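You operate a simulated robot arm through the tools that you are given. There is no shell and no other tool.

You are at the controls of a simulated two-armed robot. One attempt, no reset.

TASK
Wipe the humidifier's dusty top clean and fill it to MAX.
Fine: switch it off first and on again after; use the yellow sponge on the bench and put it back; fill by the blue valve, then shut it. What is to be rubbed or washed off counts as gone when no trace of it is left.

The check looks at the end state, three seconds after you hand in, the way a careful person would. Anything else that was tipped, shoved, dropped, spilled or broken makes it a failure.

THE ROBOT
Two 7-joint arms with fingered hands on one trunk that stands fixed in place. Base frame: the origin is at the foot of the trunk, x ahead of it, y to its left, z up. Units: mm, degrees, N and s.
The left shoulder is at [25, 174, 1155], the right one opposite. With the tool pointing down near the work surface each hand reaches from about 100 to 680 mm from the base axis, measured 20 degrees to its own side. Payload 3.8 kg a hand.
The tool frame of a hand sits at the grasp point between the pads (the TCP): z along the fingers, y along the line on which they close. The tips reach 26 mm beyond it. Largest opening 132 mm; the body of the gripper starts 73 mm behind the TCP. The gripper is a hand of 3 fingers: y runs from the thumb to the fingers, the wrist lies at [0, 0, -224] in the tool frame.
Orientation is that of the tool frame in the base frame, as a unit quaternion [w, x, y, z]. With the fingers straight down and closing along the base's y, the tool's x points along the base's -x, its y along +y and its z along -z.

THE INTERFACE
- The arms move only by the tool drive_tool. It takes "left_motion", "right_motion" or both (then of equal length, played together; a hand with none holds still); each is a list of rows, each a list of 2 entries, a list of its own where there are three numbers: the shift along the base's x, y, z in mm, then the turn, a rotation vector about the base's x, y, z in degrees. In form: [[[dx, dy, dz], [wx, wy, wz]], ...]. A call has 1 to 20 rows; each row shifts and turns the commanded pose from where the row before left it. Rows are played at 5 a second. More than 50 mm and 8.6 degrees between two rows, and nothing of the call is played. Where a pose cannot be reached the arm comes as near as it can. A force on the tool above 40 N (or 10 N above the force at the start of the call, whichever is more), or a blocked arm, ends the call early, and 0.2 s more pass. In this call time passes only in rows, and 0.2 s behind the last. It gives the time, the measured TCP pose, the force on the tool (base axes), the opening and the grip force at its end, in the units of the frame above (readings bear some noise), with the torque about the TCP (base axes, N m) and any sound that the robot's microphone picked up.
- Cameras (640 x 400 px; columns grow to the right, rows downward): "scene" is now at [185.6, -3.4, 1101.8]; the picture's right is [-0.03, -1.00, 0.00], its down [0.26, -0.01, -0.97] and it looks along [0.97, -0.03, 0.26] (base axes); focal length 214 px, centre (320, 200). "left" rides on the left gripper at [-61, 3, -92] in its tool frame; the picture's right is [-0.05, -1.00, 0.00], its down [0.83, -0.04, -0.56] and it looks along [0.55, -0.03, 0.83] (tool axes); focal length 230 px, centre (320, 200). "right" rides on the right gripper at [62, 3, -92] in its tool frame; the picture's right is [-0.05, 1.00, 0.00], its down [-0.83, -0.04, -0.56] and it looks along [-0.55, -0.03, 0.83] (tool axes); focal length 230 px, centre (320, 200).
- camera(camera): a new picture of that camera. No time passes.
- slide_trunk(by): slides the trunk up (or, below 0, down) by that many mm; the arms and the scene camera ride with it, the base frame stays. It gives what a move gives, with no picture.
- curl_fingers(finger1, finger2, thumb_bend, hand): sets how far each is bent, from 0 (flat) to 100 (curled in); at 30 the hand is open as for a grip, at 70 the pads meet at the TCP. One left out holds its place. A second passes; each finger stops where it meets its share of the squeeze, and holds until it gets a number again. It is the only way to open and close the hand. It gives what a move gives, with no picture; readings hold the bend of each and the force on the fingers (four entries, about 0 where the hand has none), thumb and palm.
- turn_head(pan, tilt): turns the head with the scene camera to pan (to the left, within 60 degrees either way) and tilt (down, from -29 to 69), counted from straight ahead of the robot. It gives what a move gives.
- pixel_to_xyz(camera, pixels): for up to 12 pixels [column, row] of the newest picture of that camera ("zoom" is the newest enlarged one), the place [x, y, z] in the base frame of the surface seen there, good to about 3 mm. No time passes.
- close_up(camera, box): a new picture of the part [left, top, right, bottom] of that camera's present view, enlarged. No time passes.
- job_done(): hands the job in; it is judged then, once.

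Open the grippers and draw the arms clear of the work before you hand the job in, unless the task says otherwise.

The tools are called after "Emit:" as a command line: name --argument value ..., lists and objects as JSON in quotes. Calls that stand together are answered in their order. drive_tool: Moves the arms, as the interface text tells. Its arguments: {"type":"object","properties":{"left_motion":{"type":"array","items":{"type":"array"}},"right_motion":{"type":"array","items":{"type":"array"}}},"required":[]} The other tools are called the same way: slide_trunk (by) slides the trunk up or down; curl_fingers (finger1, finger2, thumb_bend, hand) moves the fingers one by one; turn_head (pan, tilt) turns the head that bears the scene camera; camera (camera) takes a picture; pixel_to_xyz (camera, pixels) gives the place of the surface under pixels of a picture; close_up (camera, box) takes an enlarged picture of a part of a camera's view; job_done () hands the job in.

At the start:

```text
t: 0.0
left_position: [371.4, 307.4, 1330.1]
left_orientation: [0.0, 0.001, 1.0, 0.001]
left_ft_force: [0.2, 0.3, 0.7]
left_moment: [0.0, 0.02, 0.03]
left_width: 132.0
left_grasp_force: 0.0
left_shape: jaw
left_bend: [30.0, 30.0, 30.0]
left_finger forces: [0.1, 0.0, 0.0, 0.1, 0.1, 0.0]
right_position: [297.6, -59.7, 1403.2]
right_orientation: [0.001, 0.001, 1.0, 0.001]
right_ft_force: [0.9, -0.3, 0.2]
right_moment: [-0.05, -0.01, 0.0]
right_width: 132.1
right_grasp_force: 0.0
right_shape: jaw
right_bend: [30.0, 30.0, 30.0]
right_finger forces: [0.0, 0.0, 0.1, 0.0, 0.0, 0.0]
trunk travel left (down, up): [-454.0, 27.0]
head pan, tilt: [-1.5, -15.1]
```

scene: 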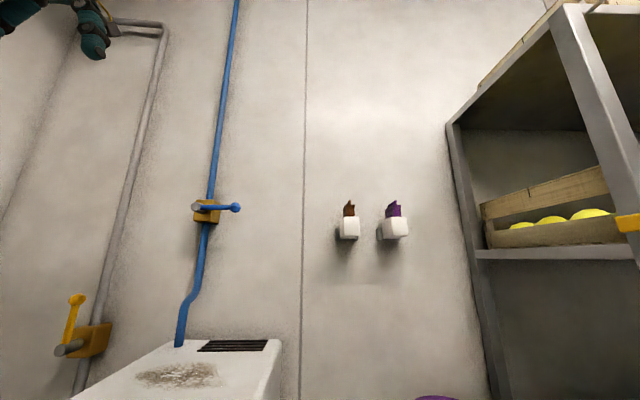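
right: 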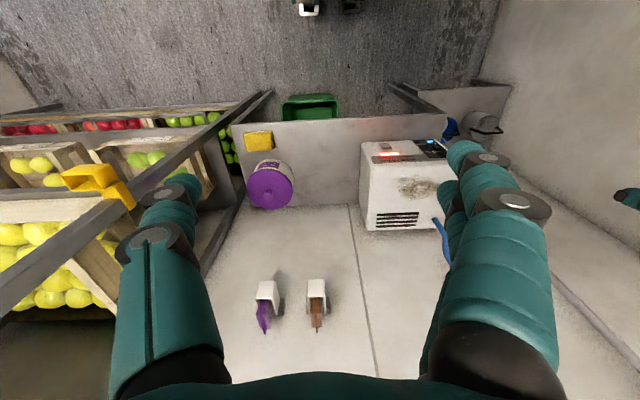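
left: 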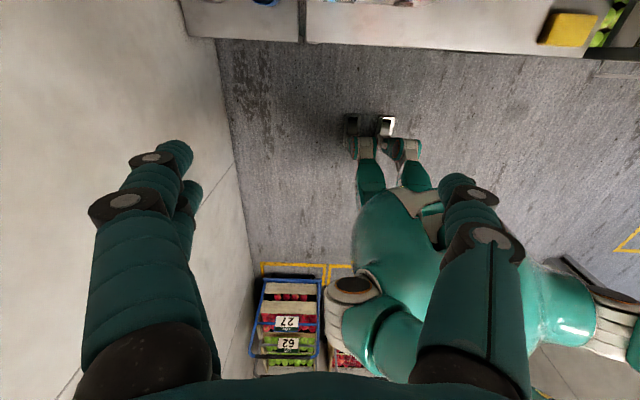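

The scene shows the blue valve at (207,210) and the dusty humidifier top at (178,375), but the bench is below the view. I'll tilt the head down to see the whole bench.

Emit:
turn_head --pan 5 --tilt 25

Emit:
camera --camera "scene"

```text
t: 1.1
left_position: [371.7, 308.8, 1329.2]
left_orientation: [0.001, 0.0, 1.0, 0.001]
left_ft_force: [-0.9, 0.6, -1.0]
left_moment: [-0.01, -0.02, -0.03]
left_width: 132.1
left_grasp_force: 0.0
left_shape: jaw
left_bend: [30.0, 30.0, 30.0]
left_finger forces: [0.1, 0.0, 0.0, 0.0, 0.0, 0.0]
right_position: [298.2, -59.6, 1402.8]
right_orientation: [0.002, 0.001, 1.0, 0.0]
right_ft_force: [0.4, -0.1, 0.3]
right_moment: [0.04, 0.03, -0.03]
right_width: 131.8
right_grasp_force: 0.1
right_shape: jaw
right_bend: [30.0, 30.0, 30.0]
right_finger forces: [0.1, 0.1, 0.0, 0.0, 0.0, 0.0]
trunk travel left (down, up): [-454.0, 27.0]
head pan, tilt: [5.0, 25.0]
```

```text
taken
```

scene: 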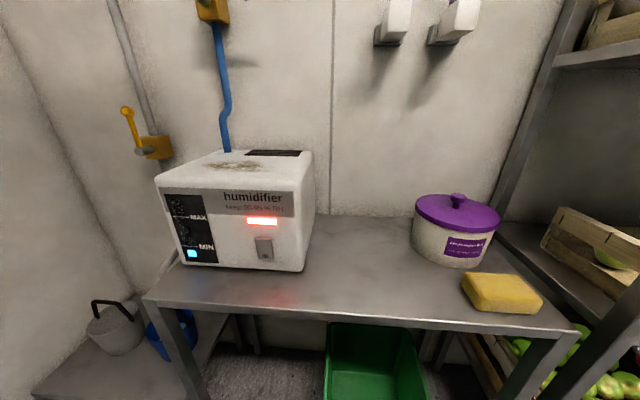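

Now the bench is in view: humidifier at (240,210), gauge at (190,230), switch at (264,248), sponge at (502,292). I'll zoom in on the humidifier, the valve and the sponge.

Emit:
close_up --camera "scene" --box '[140, 140, 330, 280]'

Emit:
pixel_to_xyz --camera "scene" --pixels '[[157, 176], [302, 190], [313, 153], [222, 150], [237, 167], [264, 248], [264, 222], [210, 168], [265, 165], [305, 268], [215, 267], [192, 253]]'

Emit:
pixel_to_xyz --camera "scene" --pixels '[[463, 275], [511, 275], [541, 303], [480, 307], [500, 285], [470, 300], [457, 200], [450, 262], [400, 280], [540, 328], [145, 300], [350, 318]]'

```text
2.86 times, centred on (235, 210) of scene
```

zoom: 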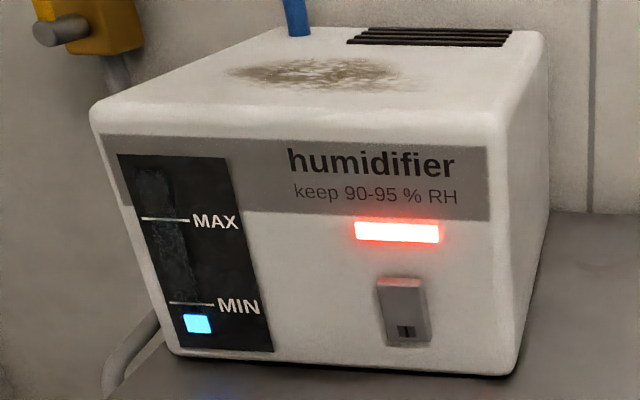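

```text
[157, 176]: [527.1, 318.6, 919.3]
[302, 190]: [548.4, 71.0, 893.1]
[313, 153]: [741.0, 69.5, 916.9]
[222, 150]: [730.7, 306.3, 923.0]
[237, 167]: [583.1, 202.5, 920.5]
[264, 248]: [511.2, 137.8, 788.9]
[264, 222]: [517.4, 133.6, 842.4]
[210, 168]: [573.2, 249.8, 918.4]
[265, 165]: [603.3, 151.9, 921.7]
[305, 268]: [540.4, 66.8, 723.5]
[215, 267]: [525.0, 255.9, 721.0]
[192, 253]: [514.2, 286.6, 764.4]
```

```text
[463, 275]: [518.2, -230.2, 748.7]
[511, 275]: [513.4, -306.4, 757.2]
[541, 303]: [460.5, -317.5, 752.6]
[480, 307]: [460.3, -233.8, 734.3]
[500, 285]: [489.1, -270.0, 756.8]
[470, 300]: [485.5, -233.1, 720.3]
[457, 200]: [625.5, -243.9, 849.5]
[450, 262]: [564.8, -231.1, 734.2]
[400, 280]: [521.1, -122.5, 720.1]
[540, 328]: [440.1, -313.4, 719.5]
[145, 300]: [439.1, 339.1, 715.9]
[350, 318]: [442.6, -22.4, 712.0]
```

The humidifier's front face is at about x=517 and its top at z≈921; the cyan level mark is below MIN. Now I'll look at the valve and pipes by raising the view.

Emit:
turn_head --pan 15 --tilt -5

Emit:
camera --camera "scene"

```text
t: 2.0
left_position: [371.9, 307.6, 1329.5]
left_orientation: [0.001, 0.001, 1.0, 0.001]
left_ft_force: [0.3, -0.3, -0.2]
left_moment: [0.01, -0.01, 0.01]
left_width: 132.3
left_grasp_force: 0.0
left_shape: jaw
left_bend: [30.0, 30.0, 30.0]
left_finger forces: [0.0, 0.0, 0.0, 0.0, 0.0, 0.0]
right_position: [298.3, -60.1, 1402.9]
right_orientation: [0.001, 0.002, 1.0, 0.001]
right_ft_force: [0.2, 0.2, 0.3]
right_moment: [0.0, 0.0, 0.02]
right_width: 131.8
right_grasp_force: 0.0
right_shape: jaw
right_bend: [30.0, 30.0, 30.0]
right_finger forces: [0.0, 0.0, 0.0, 0.1, 0.1, 0.1]
trunk travel left (down, up): [-454.0, 27.0]
head pan, tilt: [15.0, -5.0]
```

```text
taken
```

scene: 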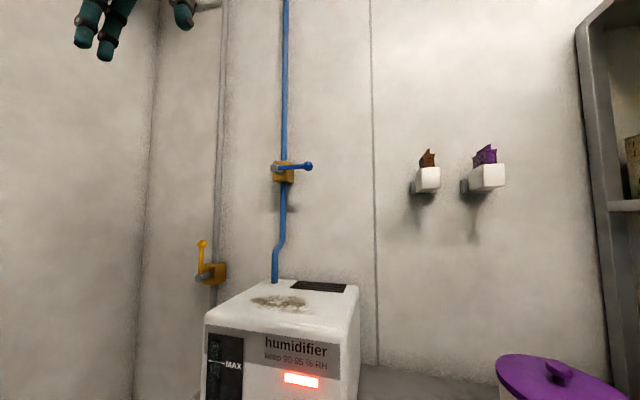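

The blue valve is at (284,171) with its lever pointing right to (308,166), across the pipe (shut); I'll zoom on it and measure its positions.

Emit:
close_up --camera "scene" --box '[240, 140, 340, 203]'

Emit:
pixel_to_xyz --camera "scene" --pixels '[[308, 166], [298, 167], [290, 167], [279, 168], [275, 176], [283, 178], [284, 150], [283, 200], [276, 270], [290, 130]]'

Emit:
pixel_to_xyz --camera "scene" --pixels '[[203, 243], [202, 265], [205, 278], [220, 270], [255, 302], [305, 303], [280, 296], [280, 308], [300, 285], [350, 285], [428, 180], [488, 178]]'

```text
6.35 times, centred on (290, 172) of scene
```

zoom: 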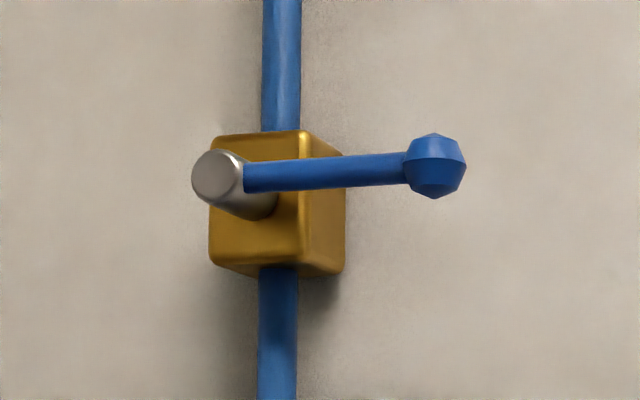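

```text
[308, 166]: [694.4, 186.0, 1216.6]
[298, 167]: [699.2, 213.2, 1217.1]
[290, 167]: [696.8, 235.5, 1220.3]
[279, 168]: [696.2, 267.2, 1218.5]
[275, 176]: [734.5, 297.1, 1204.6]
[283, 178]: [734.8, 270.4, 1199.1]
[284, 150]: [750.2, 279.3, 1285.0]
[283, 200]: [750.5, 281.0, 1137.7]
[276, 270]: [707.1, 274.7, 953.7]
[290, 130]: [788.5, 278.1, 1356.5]
```

```text
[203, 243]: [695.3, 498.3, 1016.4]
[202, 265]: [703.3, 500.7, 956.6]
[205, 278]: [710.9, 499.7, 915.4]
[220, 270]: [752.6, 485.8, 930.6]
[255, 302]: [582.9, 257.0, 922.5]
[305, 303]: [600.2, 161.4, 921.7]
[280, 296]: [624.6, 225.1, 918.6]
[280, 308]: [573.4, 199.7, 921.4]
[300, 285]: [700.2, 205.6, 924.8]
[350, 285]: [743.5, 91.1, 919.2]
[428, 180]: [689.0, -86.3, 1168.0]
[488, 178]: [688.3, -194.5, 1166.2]
```

The blue lever's hub is at about (697,267,1217) and its knob at y≈186, so it's across the pipe (shut). Next I look closely at the switch and gauge on the front panel.

Emit:
turn_head --pan 20 --tilt 35

Emit:
camera --camera "scene"

Emit:
close_up --camera "scene" --box '[310, 150, 390, 200]'

```text
t: 3.1
left_position: [372.3, 307.4, 1330.2]
left_orientation: [0.0, 0.002, 1.0, 0.001]
left_ft_force: [-0.3, 0.6, 0.1]
left_moment: [-0.02, -0.01, 0.0]
left_width: 132.0
left_grasp_force: 0.0
left_shape: jaw
left_bend: [30.0, 30.0, 30.0]
left_finger forces: [0.1, 0.0, 0.1, 0.0, 0.0, 0.0]
right_position: [299.5, -60.6, 1402.6]
right_orientation: [0.001, 0.0, 1.0, 0.001]
right_ft_force: [-1.4, -0.8, -0.2]
right_moment: [-0.03, 0.0, 0.04]
right_width: 132.0
right_grasp_force: 0.0
right_shape: jaw
right_bend: [30.0, 30.0, 30.0]
right_finger forces: [0.1, 0.0, 0.0, 0.0, 0.1, 0.1]
trunk travel left (down, up): [-454.0, 27.0]
head pan, tilt: [20.0, 35.0]
```

```text
taken
```

scene: 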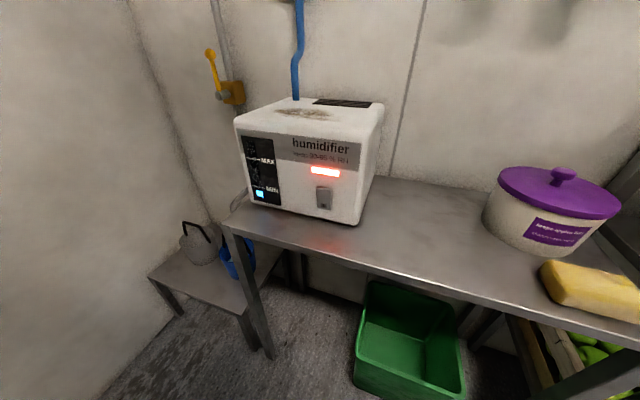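

```text
8.00 times, centred on (350, 175) of scene
```

zoom: 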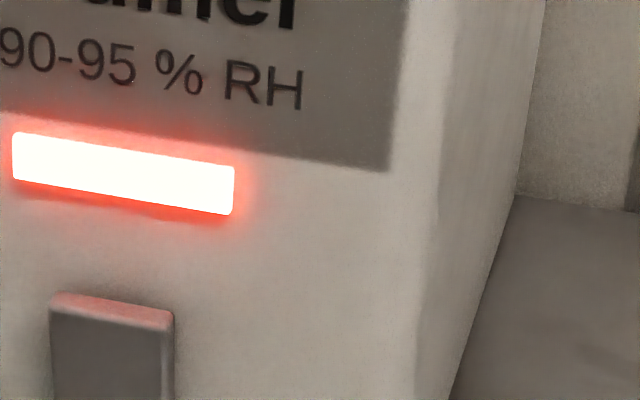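

The switch is the grey plate at about (324,197); I zoom on it directly and on the dust.

Emit:
close_up --camera "scene" --box '[290, 175, 354, 215]'

Emit:
pixel_to_xyz --camera "zoom" --pixels '[[340, 120], [340, 160], [340, 200], [340, 260], [340, 300], [290, 200], [400, 200], [240, 200], [450, 200]]'

Emit:
close_up --camera "scene" --box '[225, 85, 401, 195]'

```text
10.00 times, centred on (322, 195) of scene
```

zoom: 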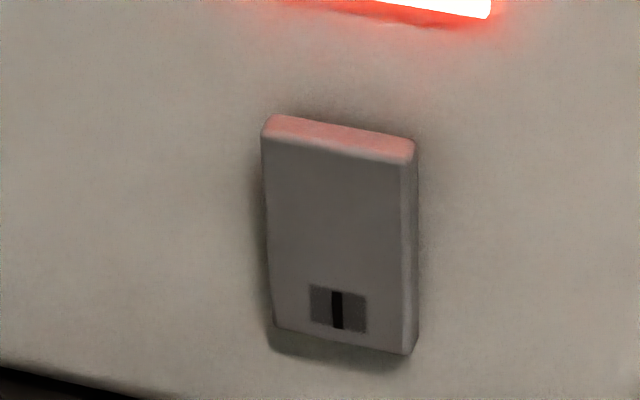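

```text
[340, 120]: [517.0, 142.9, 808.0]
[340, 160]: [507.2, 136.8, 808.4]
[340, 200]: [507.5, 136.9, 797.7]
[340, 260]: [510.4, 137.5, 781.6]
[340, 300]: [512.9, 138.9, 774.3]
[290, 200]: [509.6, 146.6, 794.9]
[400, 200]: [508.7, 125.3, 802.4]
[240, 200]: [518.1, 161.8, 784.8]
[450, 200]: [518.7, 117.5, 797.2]
```

```text
3.64 times, centred on (313, 140) of scene
```

zoom: 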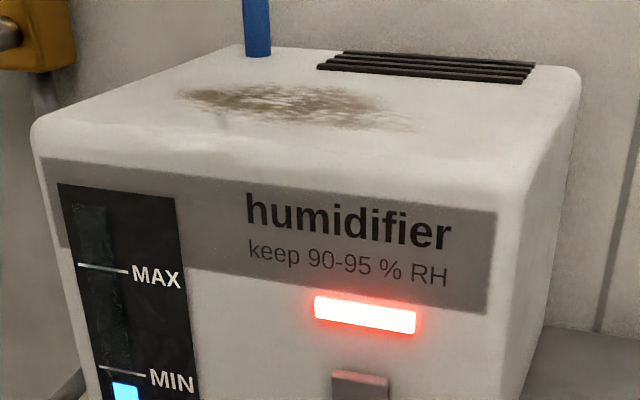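

The rocker's top edge stands proud (x≈507 at z≈805) and the bottom with the "I" mark is pressed in, so pressing the top switches it off. I measure the dust extent and the outlet grid on the top, and then start bringing the left hand into a forward-pointing pose.

Emit:
pixel_to_xyz --camera "zoom" --pixels '[[178, 92], [215, 85], [290, 85], [360, 100], [420, 130], [340, 125], [260, 115], [205, 105], [330, 62], [520, 75], [257, 52], [220, 120]]'

Emit:
drive_tool --left_motion '[[[2, 0, -27], [0, -7.5, 0]], [[2, 0, -27], [0, -7.5, 0]], [[2, 0, -27], [0, -7.5, 0]], [[2, 0, -27], [0, -7.5, 0]], [[2, 0, -27], [0, -7.5, 0]], [[2, 0, -27], [0, -7.5, 0]]]'

```text
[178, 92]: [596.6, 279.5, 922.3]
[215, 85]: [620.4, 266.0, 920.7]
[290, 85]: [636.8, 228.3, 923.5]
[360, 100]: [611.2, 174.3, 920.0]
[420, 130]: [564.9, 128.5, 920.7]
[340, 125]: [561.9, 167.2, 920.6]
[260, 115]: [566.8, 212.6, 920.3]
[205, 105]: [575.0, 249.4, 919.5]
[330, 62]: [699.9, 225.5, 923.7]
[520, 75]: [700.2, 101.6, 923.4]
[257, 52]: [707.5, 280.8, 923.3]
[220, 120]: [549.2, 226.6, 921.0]
```

```text
t: 4.5
left_position: [389.7, 318.9, 1188.8]
left_orientation: [0.316, -0.055, 0.947, -0.01]
left_ft_force: [0.0, -0.4, 0.2]
left_moment: [-0.03, 0.03, 0.0]
left_width: 131.9
left_grasp_force: 0.0
left_shape: jaw
left_bend: [30.0, 30.0, 30.0]
left_finger forces: [0.0, 0.0, 0.0, 0.1, 0.0, 0.1]
left hand out of reach, approached as far as the arm can: row 5, 6
right_position: [303.2, -60.2, 1400.2]
right_orientation: [-0.002, 0.001, 1.0, 0.001]
right_ft_force: [0.8, 0.0, -0.2]
right_moment: [0.04, 0.06, 0.01]
right_width: 131.7
right_grasp_force: 0.0
right_shape: jaw
right_bend: [30.0, 30.0, 30.0]
right_finger forces: [0.0, 0.0, 0.0, 0.0, 0.1, 0.0]
trunk travel left (down, up): [-454.0, 27.0]
head pan, tilt: [20.0, 35.0]
```

The dust patch spans about x 550–640, y 125–280 at z≈921. The left arm folds too close to its shoulder in this pose, so I'll use the right arm for the switch: first bring it down in front of the bench, pointing down.

Emit:
drive_tool --right_motion '[[[20, 8, -43], [0, 0, 0]], [[20, 8, -43], [0, 0, 0]], [[20, 8, -43], [0, 0, 0]], [[20, 8, -43], [0, 0, 0]], [[20, 8, -43], [0, 0, 0]], [[20, 8, -43], [0, 0, 0]], [[10, 8, -43], [0, 0, 0]], [[0, 0, -42], [0, 0, 0]], [[0, 0, -42], [0, 0, 0]], [[0, 0, -42], [0, 0, 0]], [[0, 0, -42], [0, 0, 0]], [[0, 0, -42], [0, 0, 0]]]'

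Emit:
camera --camera "scene"

Emit:
camera --camera "right"

```text
t: 7.1
left_position: [387.3, 317.5, 1192.2]
left_orientation: [0.317, -0.056, 0.947, -0.011]
left_ft_force: [0.1, -0.7, 0.4]
left_moment: [-0.02, -0.01, 0.03]
left_width: 131.7
left_grasp_force: 0.1
left_shape: jaw
left_bend: [30.0, 30.0, 30.0]
left_finger forces: [0.0, 0.1, 0.0, 0.1, 0.0, 0.0]
right_position: [429.4, -6.7, 893.0]
right_orientation: [0.001, 0.0, 1.0, 0.001]
right_ft_force: [0.2, -0.1, 0.4]
right_moment: [0.0, 0.01, 0.02]
right_width: 131.8
right_grasp_force: 0.0
right_shape: jaw
right_bend: [30.0, 30.0, 30.0]
right_finger forces: [0.0, 0.0, 0.0, 0.0, 0.1, 0.1]
trunk travel left (down, up): [-454.0, 27.0]
head pan, tilt: [20.0, 35.0]
```

```text
taken
```

scene: 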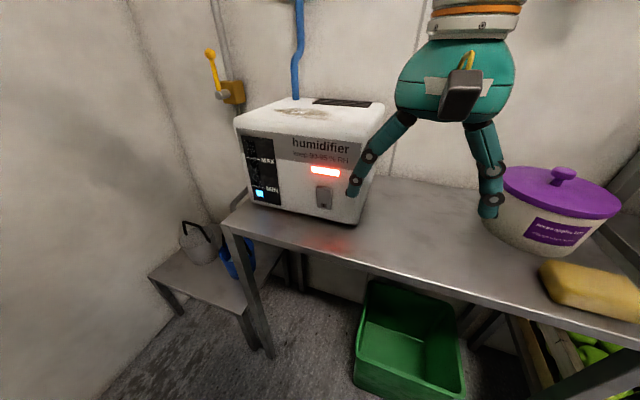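

```text
taken
```

right: 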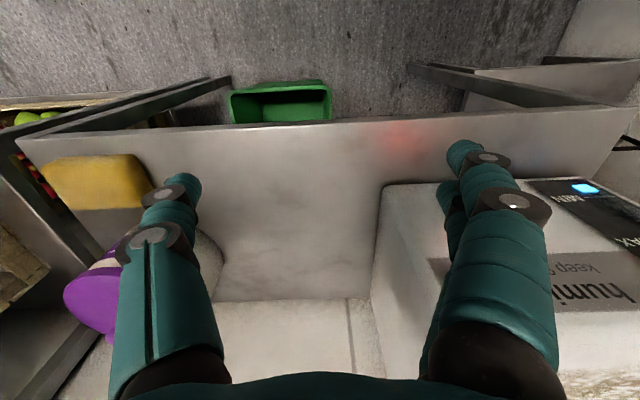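

The right hand hangs at (429,-7,893), clear of everything. I now pitch it up to point forward, descending slightly.

Emit:
drive_tool --right_motion '[[[0, 3, -5], [0, -8.2, 0]], [[0, 3, -5], [0, -8.2, 0]], [[0, 3, -5], [0, -8.2, 0]], [[0, 3, -5], [0, -8.2, 0]], [[0, 3, -5], [0, -8.2, 0]], [[0, 3, -5], [0, -8.2, 0]], [[0, 3, -5], [0, -8.2, 0]], [[0, 3, -5], [0, -8.2, 0]], [[0, 3, -5], [0, -8.2, 0]], [[0, 3, -5], [0, -8.2, 0]], [[0, 3, -5], [0, -8.0, 0]]]'

Emit:
curl_fingers --hand "right" --finger1 70 --finger2 70 --thumb_bend 70

Emit:
camera --camera "scene"

Emit:
camera --camera "right"

```text
t: 9.5
left_position: [385.5, 318.1, 1191.3]
left_orientation: [0.317, -0.056, 0.947, -0.009]
left_ft_force: [0.0, 0.0, -0.8]
left_moment: [0.02, 0.01, -0.01]
left_width: 131.9
left_grasp_force: 0.1
left_shape: jaw
left_bend: [30.0, 30.0, 30.0]
left_finger forces: [0.0, 0.0, 0.0, 0.0, 0.0, 0.0]
right_position: [428.0, 28.9, 837.4]
right_orientation: [0.709, 0.0, 0.706, 0.001]
right_ft_force: [-0.7, -0.5, -0.3]
right_moment: [-0.01, 0.02, 0.02]
right_width: 132.1
right_grasp_force: 0.1
right_shape: jaw
right_bend: [30.0, 30.0, 30.0]
right_finger forces: [0.0, 0.1, 0.0, 0.1, 0.0, 0.1]
trunk travel left (down, up): [-454.0, 27.0]
head pan, tilt: [20.0, 35.0]
```

```text
t: 10.5
left_position: [386.3, 318.7, 1191.9]
left_orientation: [0.316, -0.056, 0.947, -0.011]
left_ft_force: [0.3, -0.6, 0.4]
left_moment: [0.0, -0.01, 0.01]
left_width: 131.8
left_grasp_force: 0.1
left_shape: jaw
left_bend: [30.0, 30.0, 30.0]
left_finger forces: [0.0, 0.1, 0.0, 0.0, 0.1, 0.0]
right_position: [428.3, 27.9, 838.0]
right_orientation: [0.708, 0.0, 0.706, 0.001]
right_ft_force: [-0.3, 0.7, 0.0]
right_moment: [0.03, 0.03, 0.0]
right_width: 6.1
right_grasp_force: 0.0
right_shape: fingers
right_bend: [70.0, 70.0, 70.0]
right_finger forces: [0.0, 0.0, 0.1, 0.0, 0.0, 0.1]
trunk travel left (down, up): [-454.0, 27.0]
head pan, tilt: [20.0, 35.0]
```

```text
taken
```

scene: 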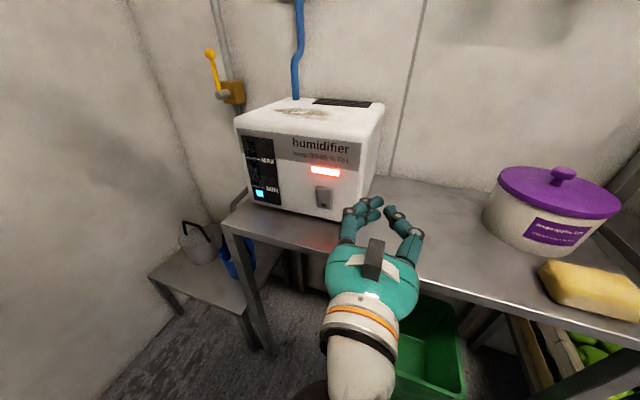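

```text
taken
```

right: 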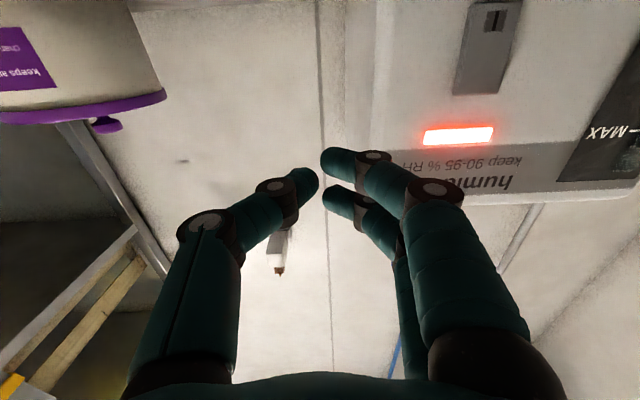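

The closed fingers meet with tips at (305,180) for the thumb and (335,160)/(340,195) for the two fingers in the right camera. I'll measure the fingertip positions relative to the TCP at (428,28,838).

Emit:
pixel_to_xyz --camera "right" --pixels '[[328, 160], [345, 150], [372, 152], [390, 170], [330, 197], [345, 188], [362, 197], [312, 182], [300, 172], [275, 185], [435, 188], [440, 210]]'

Emit:
close_up --camera "scene" --box '[300, 160, 460, 260]'

Emit:
pixel_to_xyz --camera "zoom" --pixels '[[315, 168], [280, 175], [270, 200], [345, 200], [360, 190], [190, 190], [200, 250], [390, 270], [100, 150]]'

```text
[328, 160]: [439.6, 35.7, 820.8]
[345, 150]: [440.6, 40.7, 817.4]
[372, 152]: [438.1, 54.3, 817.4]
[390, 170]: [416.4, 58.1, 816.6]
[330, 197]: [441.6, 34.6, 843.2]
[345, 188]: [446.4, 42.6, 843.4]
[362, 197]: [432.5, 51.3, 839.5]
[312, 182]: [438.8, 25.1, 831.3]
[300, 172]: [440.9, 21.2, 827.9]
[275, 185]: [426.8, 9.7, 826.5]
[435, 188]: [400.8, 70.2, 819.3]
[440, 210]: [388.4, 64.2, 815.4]
```

```text
4.00 times, centred on (380, 210) of scene
```

zoom: 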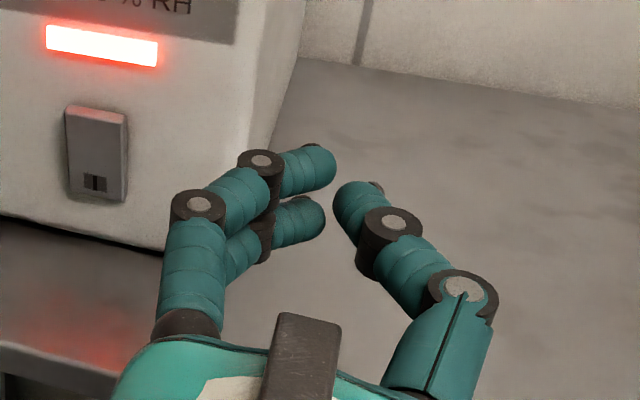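

```text
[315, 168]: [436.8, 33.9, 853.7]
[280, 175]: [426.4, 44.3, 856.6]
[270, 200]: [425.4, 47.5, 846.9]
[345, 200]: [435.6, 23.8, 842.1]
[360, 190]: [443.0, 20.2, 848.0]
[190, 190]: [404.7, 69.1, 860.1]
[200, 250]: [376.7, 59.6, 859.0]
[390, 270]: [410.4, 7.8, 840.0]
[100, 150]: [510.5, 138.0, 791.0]
```

The two fingers are stacked at z ≈ 827 and 849 with their front at about x=TCP+17, spanning y = TCP+5…+28. I'll bring the lower finger in front of the rocker's upper half: TCP to about (470,120,815).

Emit:
drive_tool --right_motion '[[[10, 30, -8], [0, 0, 0]], [[10, 31, -8], [0, 0, 0]], [[22, 31, -7], [0, 0, 0]]]'

Emit:
camera --camera "right"

Emit:
close_up --camera "scene" --box '[260, 130, 420, 230]'

```text
t: 11.3
left_position: [386.0, 319.6, 1192.4]
left_orientation: [0.316, -0.057, 0.947, -0.011]
left_ft_force: [0.5, 0.8, -0.2]
left_moment: [-0.02, -0.02, 0.0]
left_width: 131.7
left_grasp_force: 0.1
left_shape: jaw
left_bend: [30.0, 30.0, 30.0]
left_finger forces: [0.1, 0.0, 0.0, 0.0, 0.1, 0.0]
right_position: [472.1, 123.8, 814.5]
right_orientation: [0.708, 0.0, 0.707, 0.0]
right_ft_force: [0.4, -0.8, -0.1]
right_moment: [0.02, 0.03, -0.02]
right_width: 6.3
right_grasp_force: 0.2
right_shape: fingers
right_bend: [70.0, 70.0, 70.0]
right_finger forces: [0.0, 0.0, 0.0, 0.0, 0.0, 0.0]
trunk travel left (down, up): [-454.0, 27.0]
head pan, tilt: [20.0, 35.0]
```

```text
taken
```

right: 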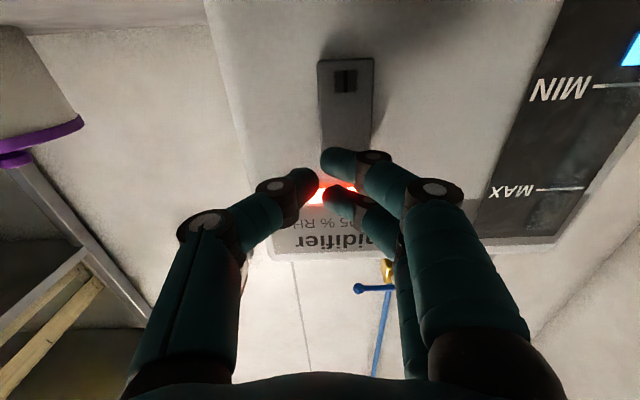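

```text
4.00 times, centred on (340, 180) of scene
```

zoom: 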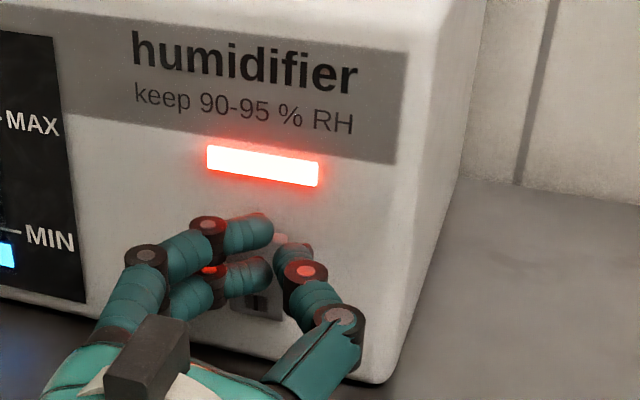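

The lower finger (px 325–375, row 160 in the right view) is aligned with the rocker column 320–373. I push forward gently in small steps.

Emit:
drive_tool --right_motion '[[[5, 0, 0], [0, 0, 0]], [[5, 0, 0], [0, 0, 0]], [[3, 0, 0], [0, 0, 0]], [[2, 0, 0], [0, 0, 0]], [[2, 0, 0], [0, 0, 0]]]'

Emit:
close_up --camera "scene" --box '[260, 130, 420, 230]'

Emit:
camera --camera "right"

```text
t: 12.5
left_position: [384.6, 318.1, 1192.1]
left_orientation: [0.317, -0.056, 0.947, -0.012]
left_ft_force: [0.6, 0.0, 0.1]
left_moment: [-0.01, -0.01, 0.0]
left_width: 131.8
left_grasp_force: 0.0
left_shape: jaw
left_bend: [30.0, 30.0, 30.0]
left_finger forces: [0.0, 0.0, 0.1, 0.0, 0.1, 0.0]
right_position: [486.2, 121.4, 814.1]
right_orientation: [0.707, -0.001, 0.707, 0.002]
right_ft_force: [-7.4, 1.3, 0.6]
right_moment: [0.02, 0.11, 0.08]
right_width: 5.2
right_grasp_force: 3.3
right_shape: fingers
right_bend: [71.0, 70.0, 70.0]
right_finger forces: [6.9, 0.0, 0.0, 0.1, 0.0, 0.0]
trunk travel left (down, up): [-454.0, 27.0]
head pan, tilt: [20.0, 35.0]
```

```text
4.00 times, centred on (340, 180) of scene
```

zoom: 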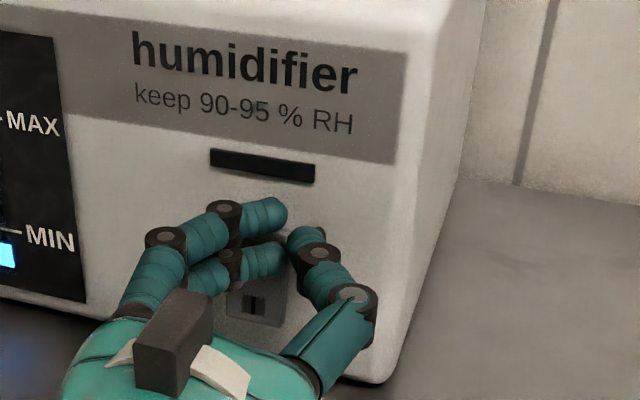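

```text
taken
```

right: 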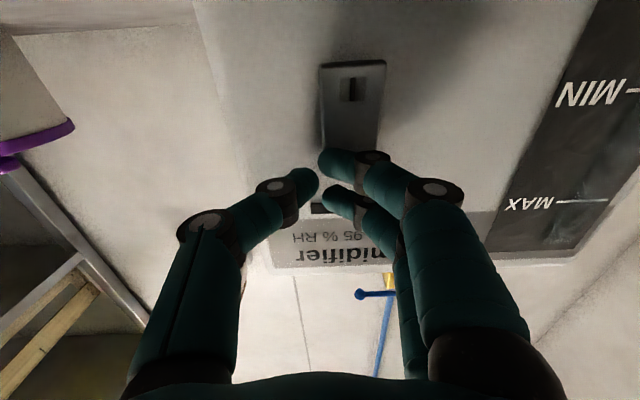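

The red light went out with finger 1 at 6.9 N, so it's switched off. I back the right hand away and verify the rocker state.

Emit:
drive_tool --right_motion '[[[-15, 0, 0], [0, 0, 0]], [[-30, -20, 10], [0, 0, 0]], [[-20, -45, 10], [0, 0, 0]], [[0, -45, 10], [0, 0, 0]]]'

Emit:
close_up --camera "scene" --box '[230, 90, 390, 230]'

Emit:
pixel_to_xyz --camera "scene" --pixels '[[238, 118], [360, 222], [246, 202], [383, 105]]'

```text
refused: row 3 steps farther than a row can; nothing moved
```

```text
2.86 times, centred on (310, 160) of scene
```

zoom: 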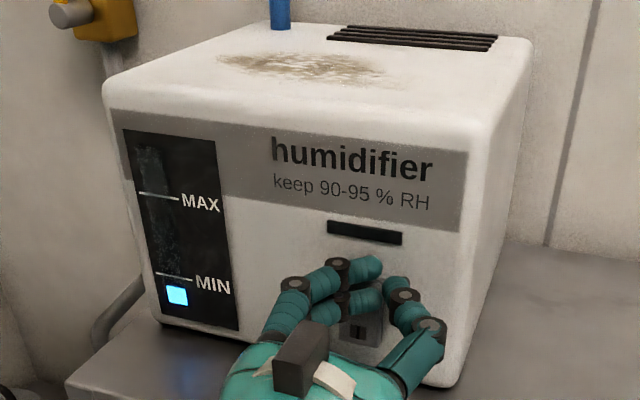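

```text
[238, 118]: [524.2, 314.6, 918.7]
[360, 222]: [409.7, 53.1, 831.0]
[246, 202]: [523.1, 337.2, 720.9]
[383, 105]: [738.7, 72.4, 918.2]
```

The call was refused because row 3 exceeded 50 mm; the light is off and the finger still rests on the rocker. I retry with smaller steps.

Emit:
drive_tool --right_motion '[[[-15, 0, 0], [0, 0, 0]], [[-30, -20, 10], [0, 0, 0]], [[-20, -40, 10], [0, 0, 0]], [[0, -45, 10], [0, 0, 0]]]'

Emit:
close_up --camera "scene" --box '[230, 90, 390, 230]'

Emit:
pixel_to_xyz --camera "zoom" --pixels '[[360, 300], [360, 320], [360, 340], [175, 295], [175, 272], [160, 193], [150, 160]]'

```text
t: 13.5
left_position: [386.1, 317.0, 1192.7]
left_orientation: [0.317, -0.055, 0.947, -0.012]
left_ft_force: [-0.1, -1.0, 0.0]
left_moment: [-0.01, -0.02, 0.03]
left_width: 132.1
left_grasp_force: 0.0
left_shape: jaw
left_bend: [30.0, 30.0, 30.0]
left_finger forces: [0.0, 0.1, 0.0, 0.1, 0.0, 0.1]
right_position: [426.3, 16.9, 847.0]
right_orientation: [0.708, 0.0, 0.706, 0.001]
right_ft_force: [0.1, -0.5, -0.1]
right_moment: [0.01, 0.0, -0.01]
right_width: 5.9
right_grasp_force: 0.1
right_shape: fingers
right_bend: [70.0, 70.0, 70.0]
right_finger forces: [0.0, 0.0, 0.0, 0.1, 0.0, 0.1]
trunk travel left (down, up): [-454.0, 27.0]
head pan, tilt: [20.0, 35.0]
```

```text
2.86 times, centred on (310, 160) of scene
```

zoom: 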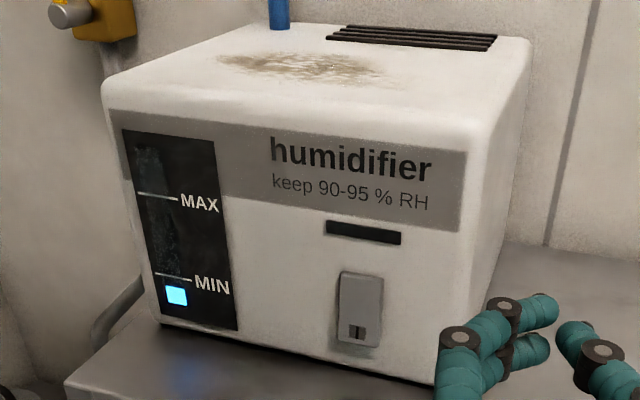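

```text
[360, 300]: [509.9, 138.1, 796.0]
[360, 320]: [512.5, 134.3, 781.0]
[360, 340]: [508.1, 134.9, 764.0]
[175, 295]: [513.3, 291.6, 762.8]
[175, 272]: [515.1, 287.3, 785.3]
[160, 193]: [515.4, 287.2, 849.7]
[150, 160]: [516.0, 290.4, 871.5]
```

The light stays off and the front is unchanged; MIN is at z≈783, MAX at z≈850. Next is the sponge; I turn the head to the right to measure the sponge and the container beside it.

Emit:
drive_tool --right_motion '[[[0, -3, 5], [0, 7.8, 0]], [[0, -3, 5], [0, 7.8, 0]], [[0, -3, 5], [0, 7.8, 0]], [[0, -3, 5], [0, 7.8, 0]], [[0, -3, 5], [0, 7.8, 0]], [[0, -3, 5], [0, 7.8, 0]], [[0, -3, 5], [0, 7.8, 0]], [[0, -3, 5], [0, 7.8, 0]], [[0, -3, 5], [0, 7.8, 0]]]'

Emit:
turn_head --pan -20 --tilt 38

Emit:
camera --camera "scene"

```text
t: 15.5
left_position: [385.5, 318.7, 1191.6]
left_orientation: [0.316, -0.056, 0.947, -0.012]
left_ft_force: [-0.1, -0.4, 0.1]
left_moment: [0.04, 0.02, 0.0]
left_width: 132.0
left_grasp_force: 0.0
left_shape: jaw
left_bend: [30.0, 30.0, 30.0]
left_finger forces: [0.0, 0.0, 0.0, 0.0, 0.1, 0.1]
right_position: [447.7, -73.4, 853.0]
right_orientation: [0.194, 0.01, 0.978, -0.078]
right_ft_force: [-0.6, 0.2, 0.4]
right_moment: [0.01, -0.02, 0.04]
right_width: 5.7
right_grasp_force: 0.0
right_shape: fingers
right_bend: [70.0, 70.0, 70.0]
right_finger forces: [0.0, 0.0, 0.0, 0.0, 0.0, 0.0]
right hand out of reach, approached as far as the arm can: row 9
trunk travel left (down, up): [-454.0, 27.0]
head pan, tilt: [20.0, 35.0]
stopped in row 9 (right hand): the arm was blocked; the commanded pose is now the measured one
```

```text
t: 16.6
left_position: [386.3, 318.2, 1192.3]
left_orientation: [0.317, -0.055, 0.947, -0.011]
left_ft_force: [-0.1, 0.5, -0.9]
left_moment: [0.01, 0.0, -0.01]
left_width: 131.8
left_grasp_force: 0.1
left_shape: jaw
left_bend: [30.0, 30.0, 30.0]
left_finger forces: [0.1, 0.0, 0.0, 0.0, 0.0, 0.0]
right_position: [446.7, -73.0, 852.5]
right_orientation: [0.195, 0.01, 0.978, -0.077]
right_ft_force: [0.2, 0.0, 0.7]
right_moment: [-0.01, 0.01, 0.05]
right_width: 5.6
right_grasp_force: 0.0
right_shape: fingers
right_bend: [70.0, 70.0, 70.0]
right_finger forces: [0.0, 0.1, 0.0, 0.1, 0.0, 0.0]
trunk travel left (down, up): [-454.0, 27.0]
head pan, tilt: [-20.0, 38.0]
```

```text
taken
```

scene: 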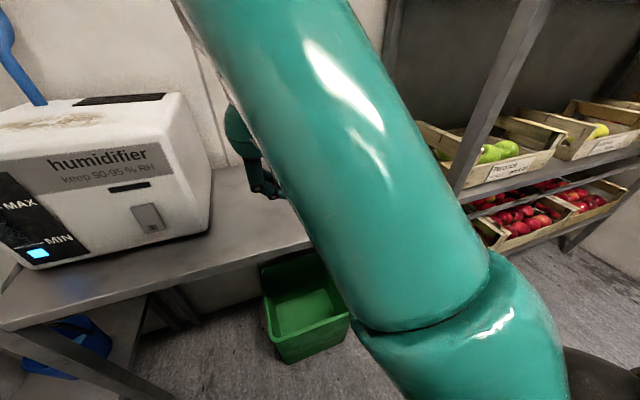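

The right forearm folded close to the head and blocked; the hand is now at (447,-73,853) with a slight tilt. I move it outward to the right toward above the sponge while straightening the orientation.

Emit:
drive_tool --right_motion '[[[15, -30, 5], [1.7, 0, 0.6]], [[10, -40, 5], [1.7, 0, 0.6]], [[8, -43, 5], [1.7, 0, 0.6]], [[5, -43, 5], [1.7, 0, 0.6]], [[2, -43, 5], [1.7, 0, 0.6]]]'

Emit:
camera --camera "scene"

Emit:
camera --camera "right"

```text
t: 17.8
left_position: [386.9, 318.1, 1192.4]
left_orientation: [0.317, -0.056, 0.947, -0.011]
left_ft_force: [0.0, 0.0, -0.1]
left_moment: [-0.01, -0.01, 0.02]
left_width: 132.1
left_grasp_force: 0.0
left_shape: jaw
left_bend: [30.0, 30.0, 30.0]
left_finger forces: [0.0, 0.0, 0.0, 0.0, 0.0, 0.0]
right_position: [484.6, -271.2, 875.9]
right_orientation: [0.196, -0.002, 0.981, 0.001]
right_ft_force: [0.1, 0.8, 0.1]
right_moment: [0.03, -0.01, 0.01]
right_width: 5.9
right_grasp_force: 0.0
right_shape: fingers
right_bend: [70.0, 70.0, 70.0]
right_finger forces: [0.0, 0.0, 0.0, 0.0, 0.0, 0.0]
trunk travel left (down, up): [-454.0, 27.0]
head pan, tilt: [-20.0, 38.0]
```

```text
taken
```

scene: 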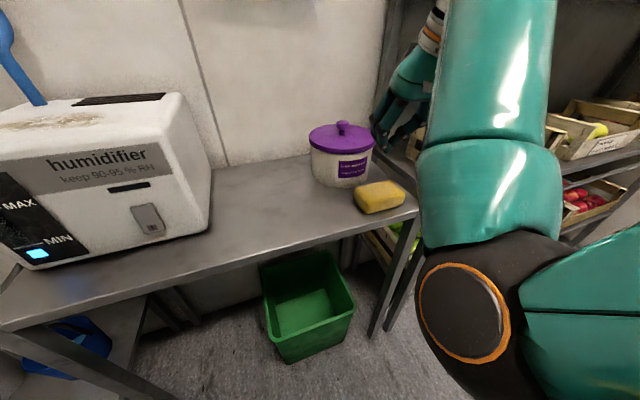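

```text
taken
```

right: 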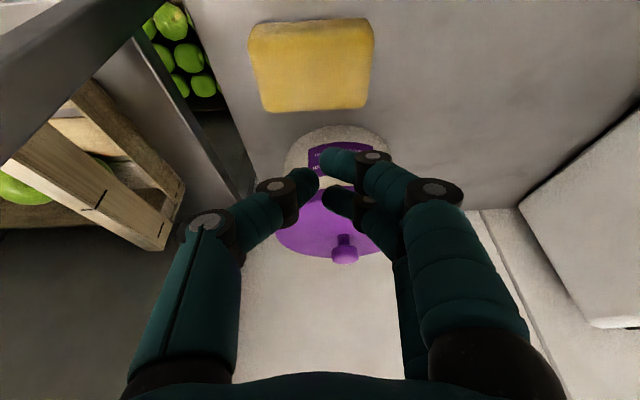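

The hand is over the sponge, which shows in the right camera at (250–372, 22–110). I measure its corners, and the container's lid.

Emit:
pixel_to_xyz --camera "right" --pixels '[[256, 32], [368, 26], [362, 98], [268, 104], [310, 60], [310, 115], [255, 70], [376, 60], [310, 20], [340, 135], [345, 180], [292, 160]]'

Emit:
close_up --camera "scene" --box '[290, 110, 450, 220]'

Emit:
pixel_to_xyz --camera "zoom" --pixels '[[300, 285], [410, 275], [455, 315], [300, 340], [275, 310], [455, 345], [340, 310], [290, 395], [90, 110], [215, 130], [340, 95], [180, 290]]'

```text
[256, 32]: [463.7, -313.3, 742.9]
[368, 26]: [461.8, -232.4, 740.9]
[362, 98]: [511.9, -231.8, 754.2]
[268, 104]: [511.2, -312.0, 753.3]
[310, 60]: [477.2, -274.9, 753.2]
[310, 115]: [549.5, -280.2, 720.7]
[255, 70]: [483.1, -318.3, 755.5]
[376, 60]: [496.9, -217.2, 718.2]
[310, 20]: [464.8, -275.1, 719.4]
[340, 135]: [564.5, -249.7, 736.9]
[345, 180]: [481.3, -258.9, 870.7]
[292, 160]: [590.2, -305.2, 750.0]
```

```text
3.64 times, centred on (370, 165) of scene
```

zoom: 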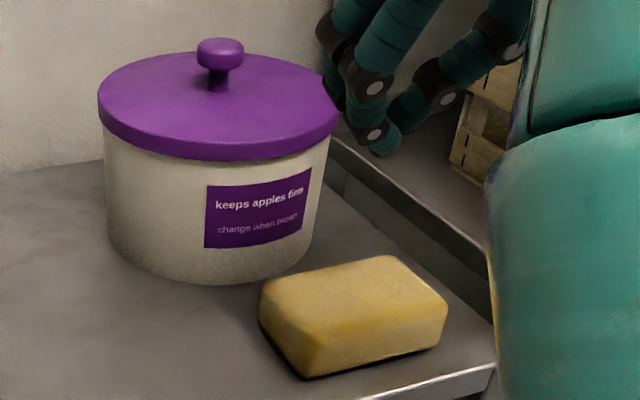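

```text
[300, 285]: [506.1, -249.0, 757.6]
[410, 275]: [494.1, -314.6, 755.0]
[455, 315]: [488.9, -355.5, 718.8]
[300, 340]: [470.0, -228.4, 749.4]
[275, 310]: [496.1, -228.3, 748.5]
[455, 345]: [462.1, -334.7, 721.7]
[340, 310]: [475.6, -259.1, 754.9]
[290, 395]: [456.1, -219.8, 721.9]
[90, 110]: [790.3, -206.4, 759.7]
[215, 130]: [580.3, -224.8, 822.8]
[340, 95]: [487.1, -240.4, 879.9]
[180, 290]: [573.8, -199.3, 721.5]
```

The sponge spans x 461–516, y −316…−230, z 720–757, aligned with the base axes. Before opening the hand I check the clearance to the shelf post and crates on the right.

Emit:
pixel_to_xyz --camera "right" --pixels '[[180, 110], [225, 180], [240, 200], [160, 245], [183, 195], [120, 130], [60, 60], [100, 100], [150, 60], [90, 250]]'

Emit:
curl_fingers --hand "right" --finger1 40 --finger2 40 --thumb_bend 40

Emit:
camera --camera "right"

```text
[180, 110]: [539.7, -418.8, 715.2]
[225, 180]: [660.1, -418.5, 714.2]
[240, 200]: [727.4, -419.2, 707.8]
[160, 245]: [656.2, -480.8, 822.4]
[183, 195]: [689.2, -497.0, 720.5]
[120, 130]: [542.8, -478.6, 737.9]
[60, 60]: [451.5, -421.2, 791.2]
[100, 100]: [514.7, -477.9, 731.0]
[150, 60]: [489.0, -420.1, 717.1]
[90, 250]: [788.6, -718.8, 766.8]
```

```text
t: 18.8
left_position: [386.6, 317.8, 1192.5]
left_orientation: [0.317, -0.056, 0.947, -0.011]
left_ft_force: [0.7, 0.3, 0.0]
left_moment: [-0.02, 0.02, 0.02]
left_width: 132.0
left_grasp_force: 0.1
left_shape: jaw
left_bend: [30.0, 30.0, 30.0]
left_finger forces: [0.0, 0.0, 0.0, 0.0, 0.0, 0.0]
right_position: [485.0, -271.9, 877.7]
right_orientation: [0.195, -0.001, 0.981, 0.001]
right_ft_force: [-0.5, -0.5, 0.1]
right_moment: [0.02, 0.03, -0.01]
right_width: 100.9
right_grasp_force: 0.1
right_shape: fingers
right_bend: [40.0, 40.0, 40.0]
right_finger forces: [0.1, 0.0, 0.1, 0.1, 0.1, 0.0]
trunk travel left (down, up): [-454.0, 27.0]
head pan, tilt: [-20.0, 38.0]
```

```text
taken
```

right: 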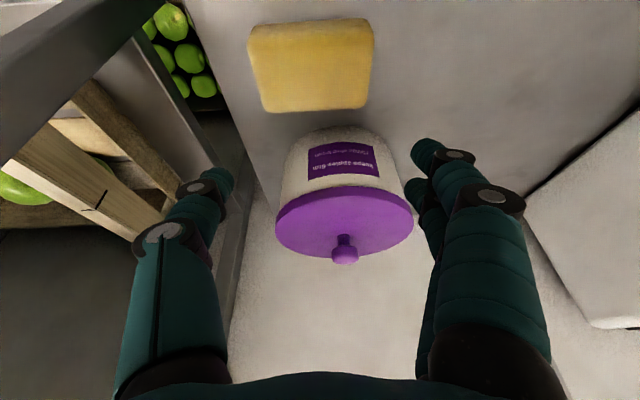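

At bend 40 the opening is 101 mm for the 86 mm sponge, and shelf posts stay at y≤−418, so there is room. I measure the fingertip reach at this bend.

Emit:
pixel_to_xyz --camera "right" --pixels '[[422, 146], [430, 142], [418, 160], [410, 183], [228, 172], [222, 185], [205, 190], [450, 157]]'

Emit:
curl_fingers --hand "right" --finger1 34 --finger2 34 --thumb_bend 34

```text
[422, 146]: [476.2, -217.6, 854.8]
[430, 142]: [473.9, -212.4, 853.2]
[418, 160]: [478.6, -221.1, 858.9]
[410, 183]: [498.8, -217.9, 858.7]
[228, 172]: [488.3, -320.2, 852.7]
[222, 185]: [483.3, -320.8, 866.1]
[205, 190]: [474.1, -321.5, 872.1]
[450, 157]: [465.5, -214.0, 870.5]
```

```text
t: 19.8
left_position: [385.7, 317.8, 1192.0]
left_orientation: [0.317, -0.056, 0.947, -0.011]
left_ft_force: [0.1, -0.2, -0.3]
left_moment: [0.02, 0.0, -0.01]
left_width: 131.9
left_grasp_force: 0.1
left_shape: jaw
left_bend: [30.0, 30.0, 30.0]
left_finger forces: [0.1, 0.1, 0.0, 0.0, 0.0, 0.0]
right_position: [483.4, -272.0, 877.9]
right_orientation: [0.195, -0.001, 0.981, 0.0]
right_ft_force: [-0.1, 0.3, 1.1]
right_moment: [0.0, 0.0, 0.01]
right_width: 120.9
right_grasp_force: 0.0
right_shape: fingers
right_bend: [34.0, 34.0, 34.0]
right_finger forces: [0.1, 0.0, 0.1, 0.1, 0.0, 0.0]
trunk travel left (down, up): [-454.0, 27.0]
head pan, tilt: [-20.0, 38.0]
```

Tips sit about 25 mm below the TCP. I descend to TCP z≈757 so the tips come to about z 730 beside the sponge, then look.

Emit:
drive_tool --right_motion '[[[0, -1, -35], [0, 0, 0]], [[0, 0, -35], [0, 0, 0]], [[0, 0, -30], [0, 0, 0]], [[0, 0, -12], [0, 0, 0]], [[0, 0, -8], [0, 0, 0]]]'

Emit:
camera --camera "right"

Emit:
camera --camera "scene"

```text
t: 21.0
left_position: [385.6, 317.3, 1191.9]
left_orientation: [0.317, -0.057, 0.947, -0.01]
left_ft_force: [0.6, 0.4, -0.4]
left_moment: [0.02, -0.02, 0.0]
left_width: 131.6
left_grasp_force: 0.0
left_shape: jaw
left_bend: [30.0, 30.0, 30.0]
left_finger forces: [0.1, 0.1, 0.1, 0.1, 0.1, 0.1]
right_position: [486.9, -272.1, 758.6]
right_orientation: [0.195, 0.0, 0.981, 0.002]
right_ft_force: [0.5, -0.1, 0.3]
right_moment: [0.03, 0.02, -0.03]
right_width: 121.3
right_grasp_force: 0.0
right_shape: fingers
right_bend: [34.0, 34.0, 34.0]
right_finger forces: [0.0, 0.0, 0.0, 0.0, 0.0, 0.0]
trunk travel left (down, up): [-454.0, 27.0]
head pan, tilt: [-20.0, 38.0]
```

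```text
taken
```

right: 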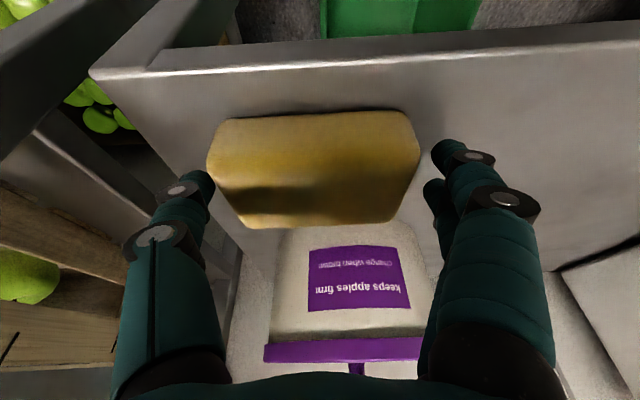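

```text
taken
```

scene: 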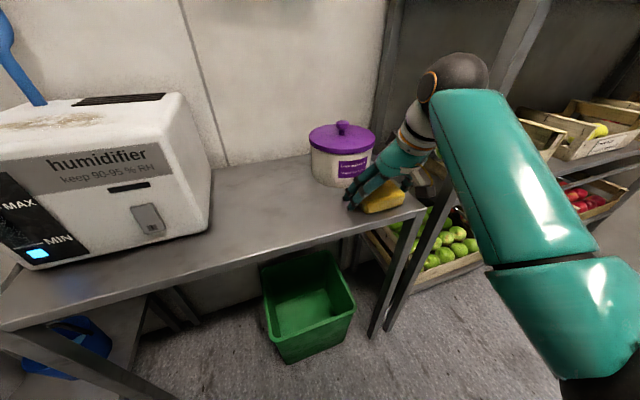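

The fingers straddle the sponge. I close gently to about bend 48.

Emit:
curl_fingers --hand "right" --finger1 48 --finger2 48 --thumb_bend 48

Emit:
camera --camera "right"

```text
t: 22.0
left_position: [387.8, 318.2, 1190.3]
left_orientation: [0.317, -0.057, 0.947, -0.011]
left_ft_force: [0.3, 0.4, 0.1]
left_moment: [0.02, 0.02, 0.02]
left_width: 132.0
left_grasp_force: 0.0
left_shape: jaw
left_bend: [30.0, 30.0, 30.0]
left_finger forces: [0.0, 0.1, 0.0, 0.0, 0.0, 0.0]
right_position: [486.5, -274.1, 758.2]
right_orientation: [0.195, -0.001, 0.981, 0.001]
right_ft_force: [-0.9, -0.3, 0.1]
right_moment: [0.04, -0.02, 0.0]
right_width: 94.0
right_grasp_force: 9.2
right_shape: fingers
right_bend: [42.0, 42.0, 45.0]
right_finger forces: [4.5, 4.4, 0.0, 0.1, 9.0, 0.1]
trunk travel left (down, up): [-454.0, 27.0]
head pan, tilt: [-20.0, 38.0]
```

```text
taken
```

right: 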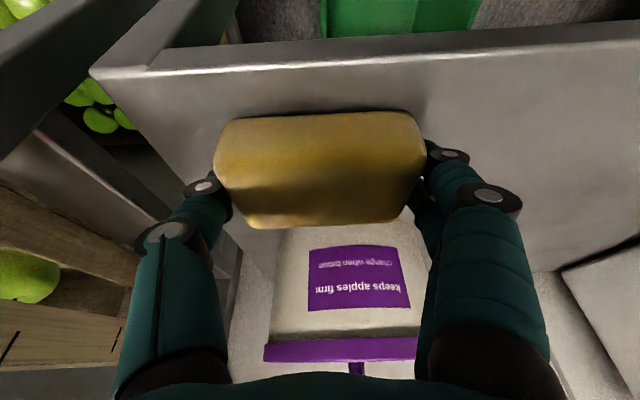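

The sponge is gripped at about 9 N (bends 42/42/45). I lift it 70 mm and check that it comes along.

Emit:
drive_tool --right_motion '[[[0, 0, 10], [0, 0, 0]], [[0, 0, 20], [0, 0, 0]], [[0, 0, 25], [0, 0, 0]], [[0, 0, 25], [0, 0, 0]]]'

Emit:
camera --camera "right"

Emit:
camera --camera "scene"

```text
t: 23.0
left_position: [386.3, 318.7, 1192.2]
left_orientation: [0.317, -0.056, 0.947, -0.011]
left_ft_force: [0.6, 0.2, -0.1]
left_moment: [0.0, -0.02, 0.02]
left_width: 131.9
left_grasp_force: 0.1
left_shape: jaw
left_bend: [30.0, 30.0, 30.0]
left_finger forces: [0.0, 0.0, 0.0, 0.1, 0.0, 0.0]
right_position: [489.0, -272.9, 837.7]
right_orientation: [0.195, -0.001, 0.981, 0.001]
right_ft_force: [-0.1, -0.2, -0.4]
right_moment: [-0.03, 0.01, -0.03]
right_width: 94.2
right_grasp_force: 9.1
right_shape: fingers
right_bend: [42.0, 42.0, 45.0]
right_finger forces: [4.6, 4.2, 0.0, 0.0, 9.0, 0.0]
trunk travel left (down, up): [-454.0, 27.0]
head pan, tilt: [-20.0, 38.0]
```

```text
taken
```

right: 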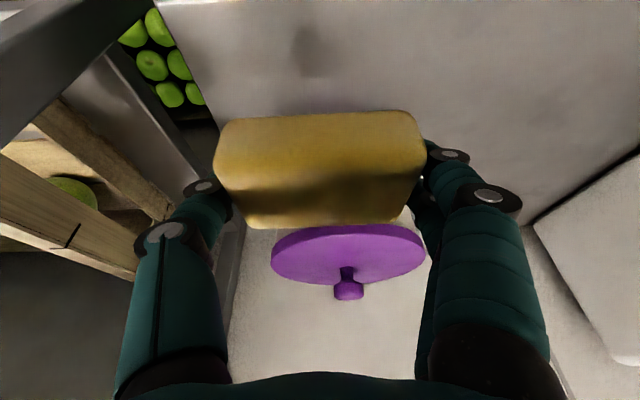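

```text
taken
```

scene: 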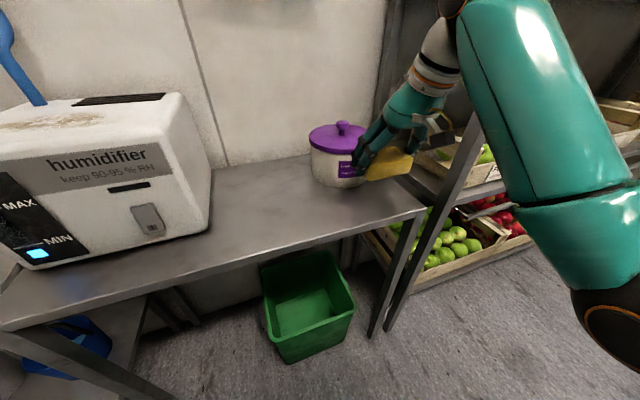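

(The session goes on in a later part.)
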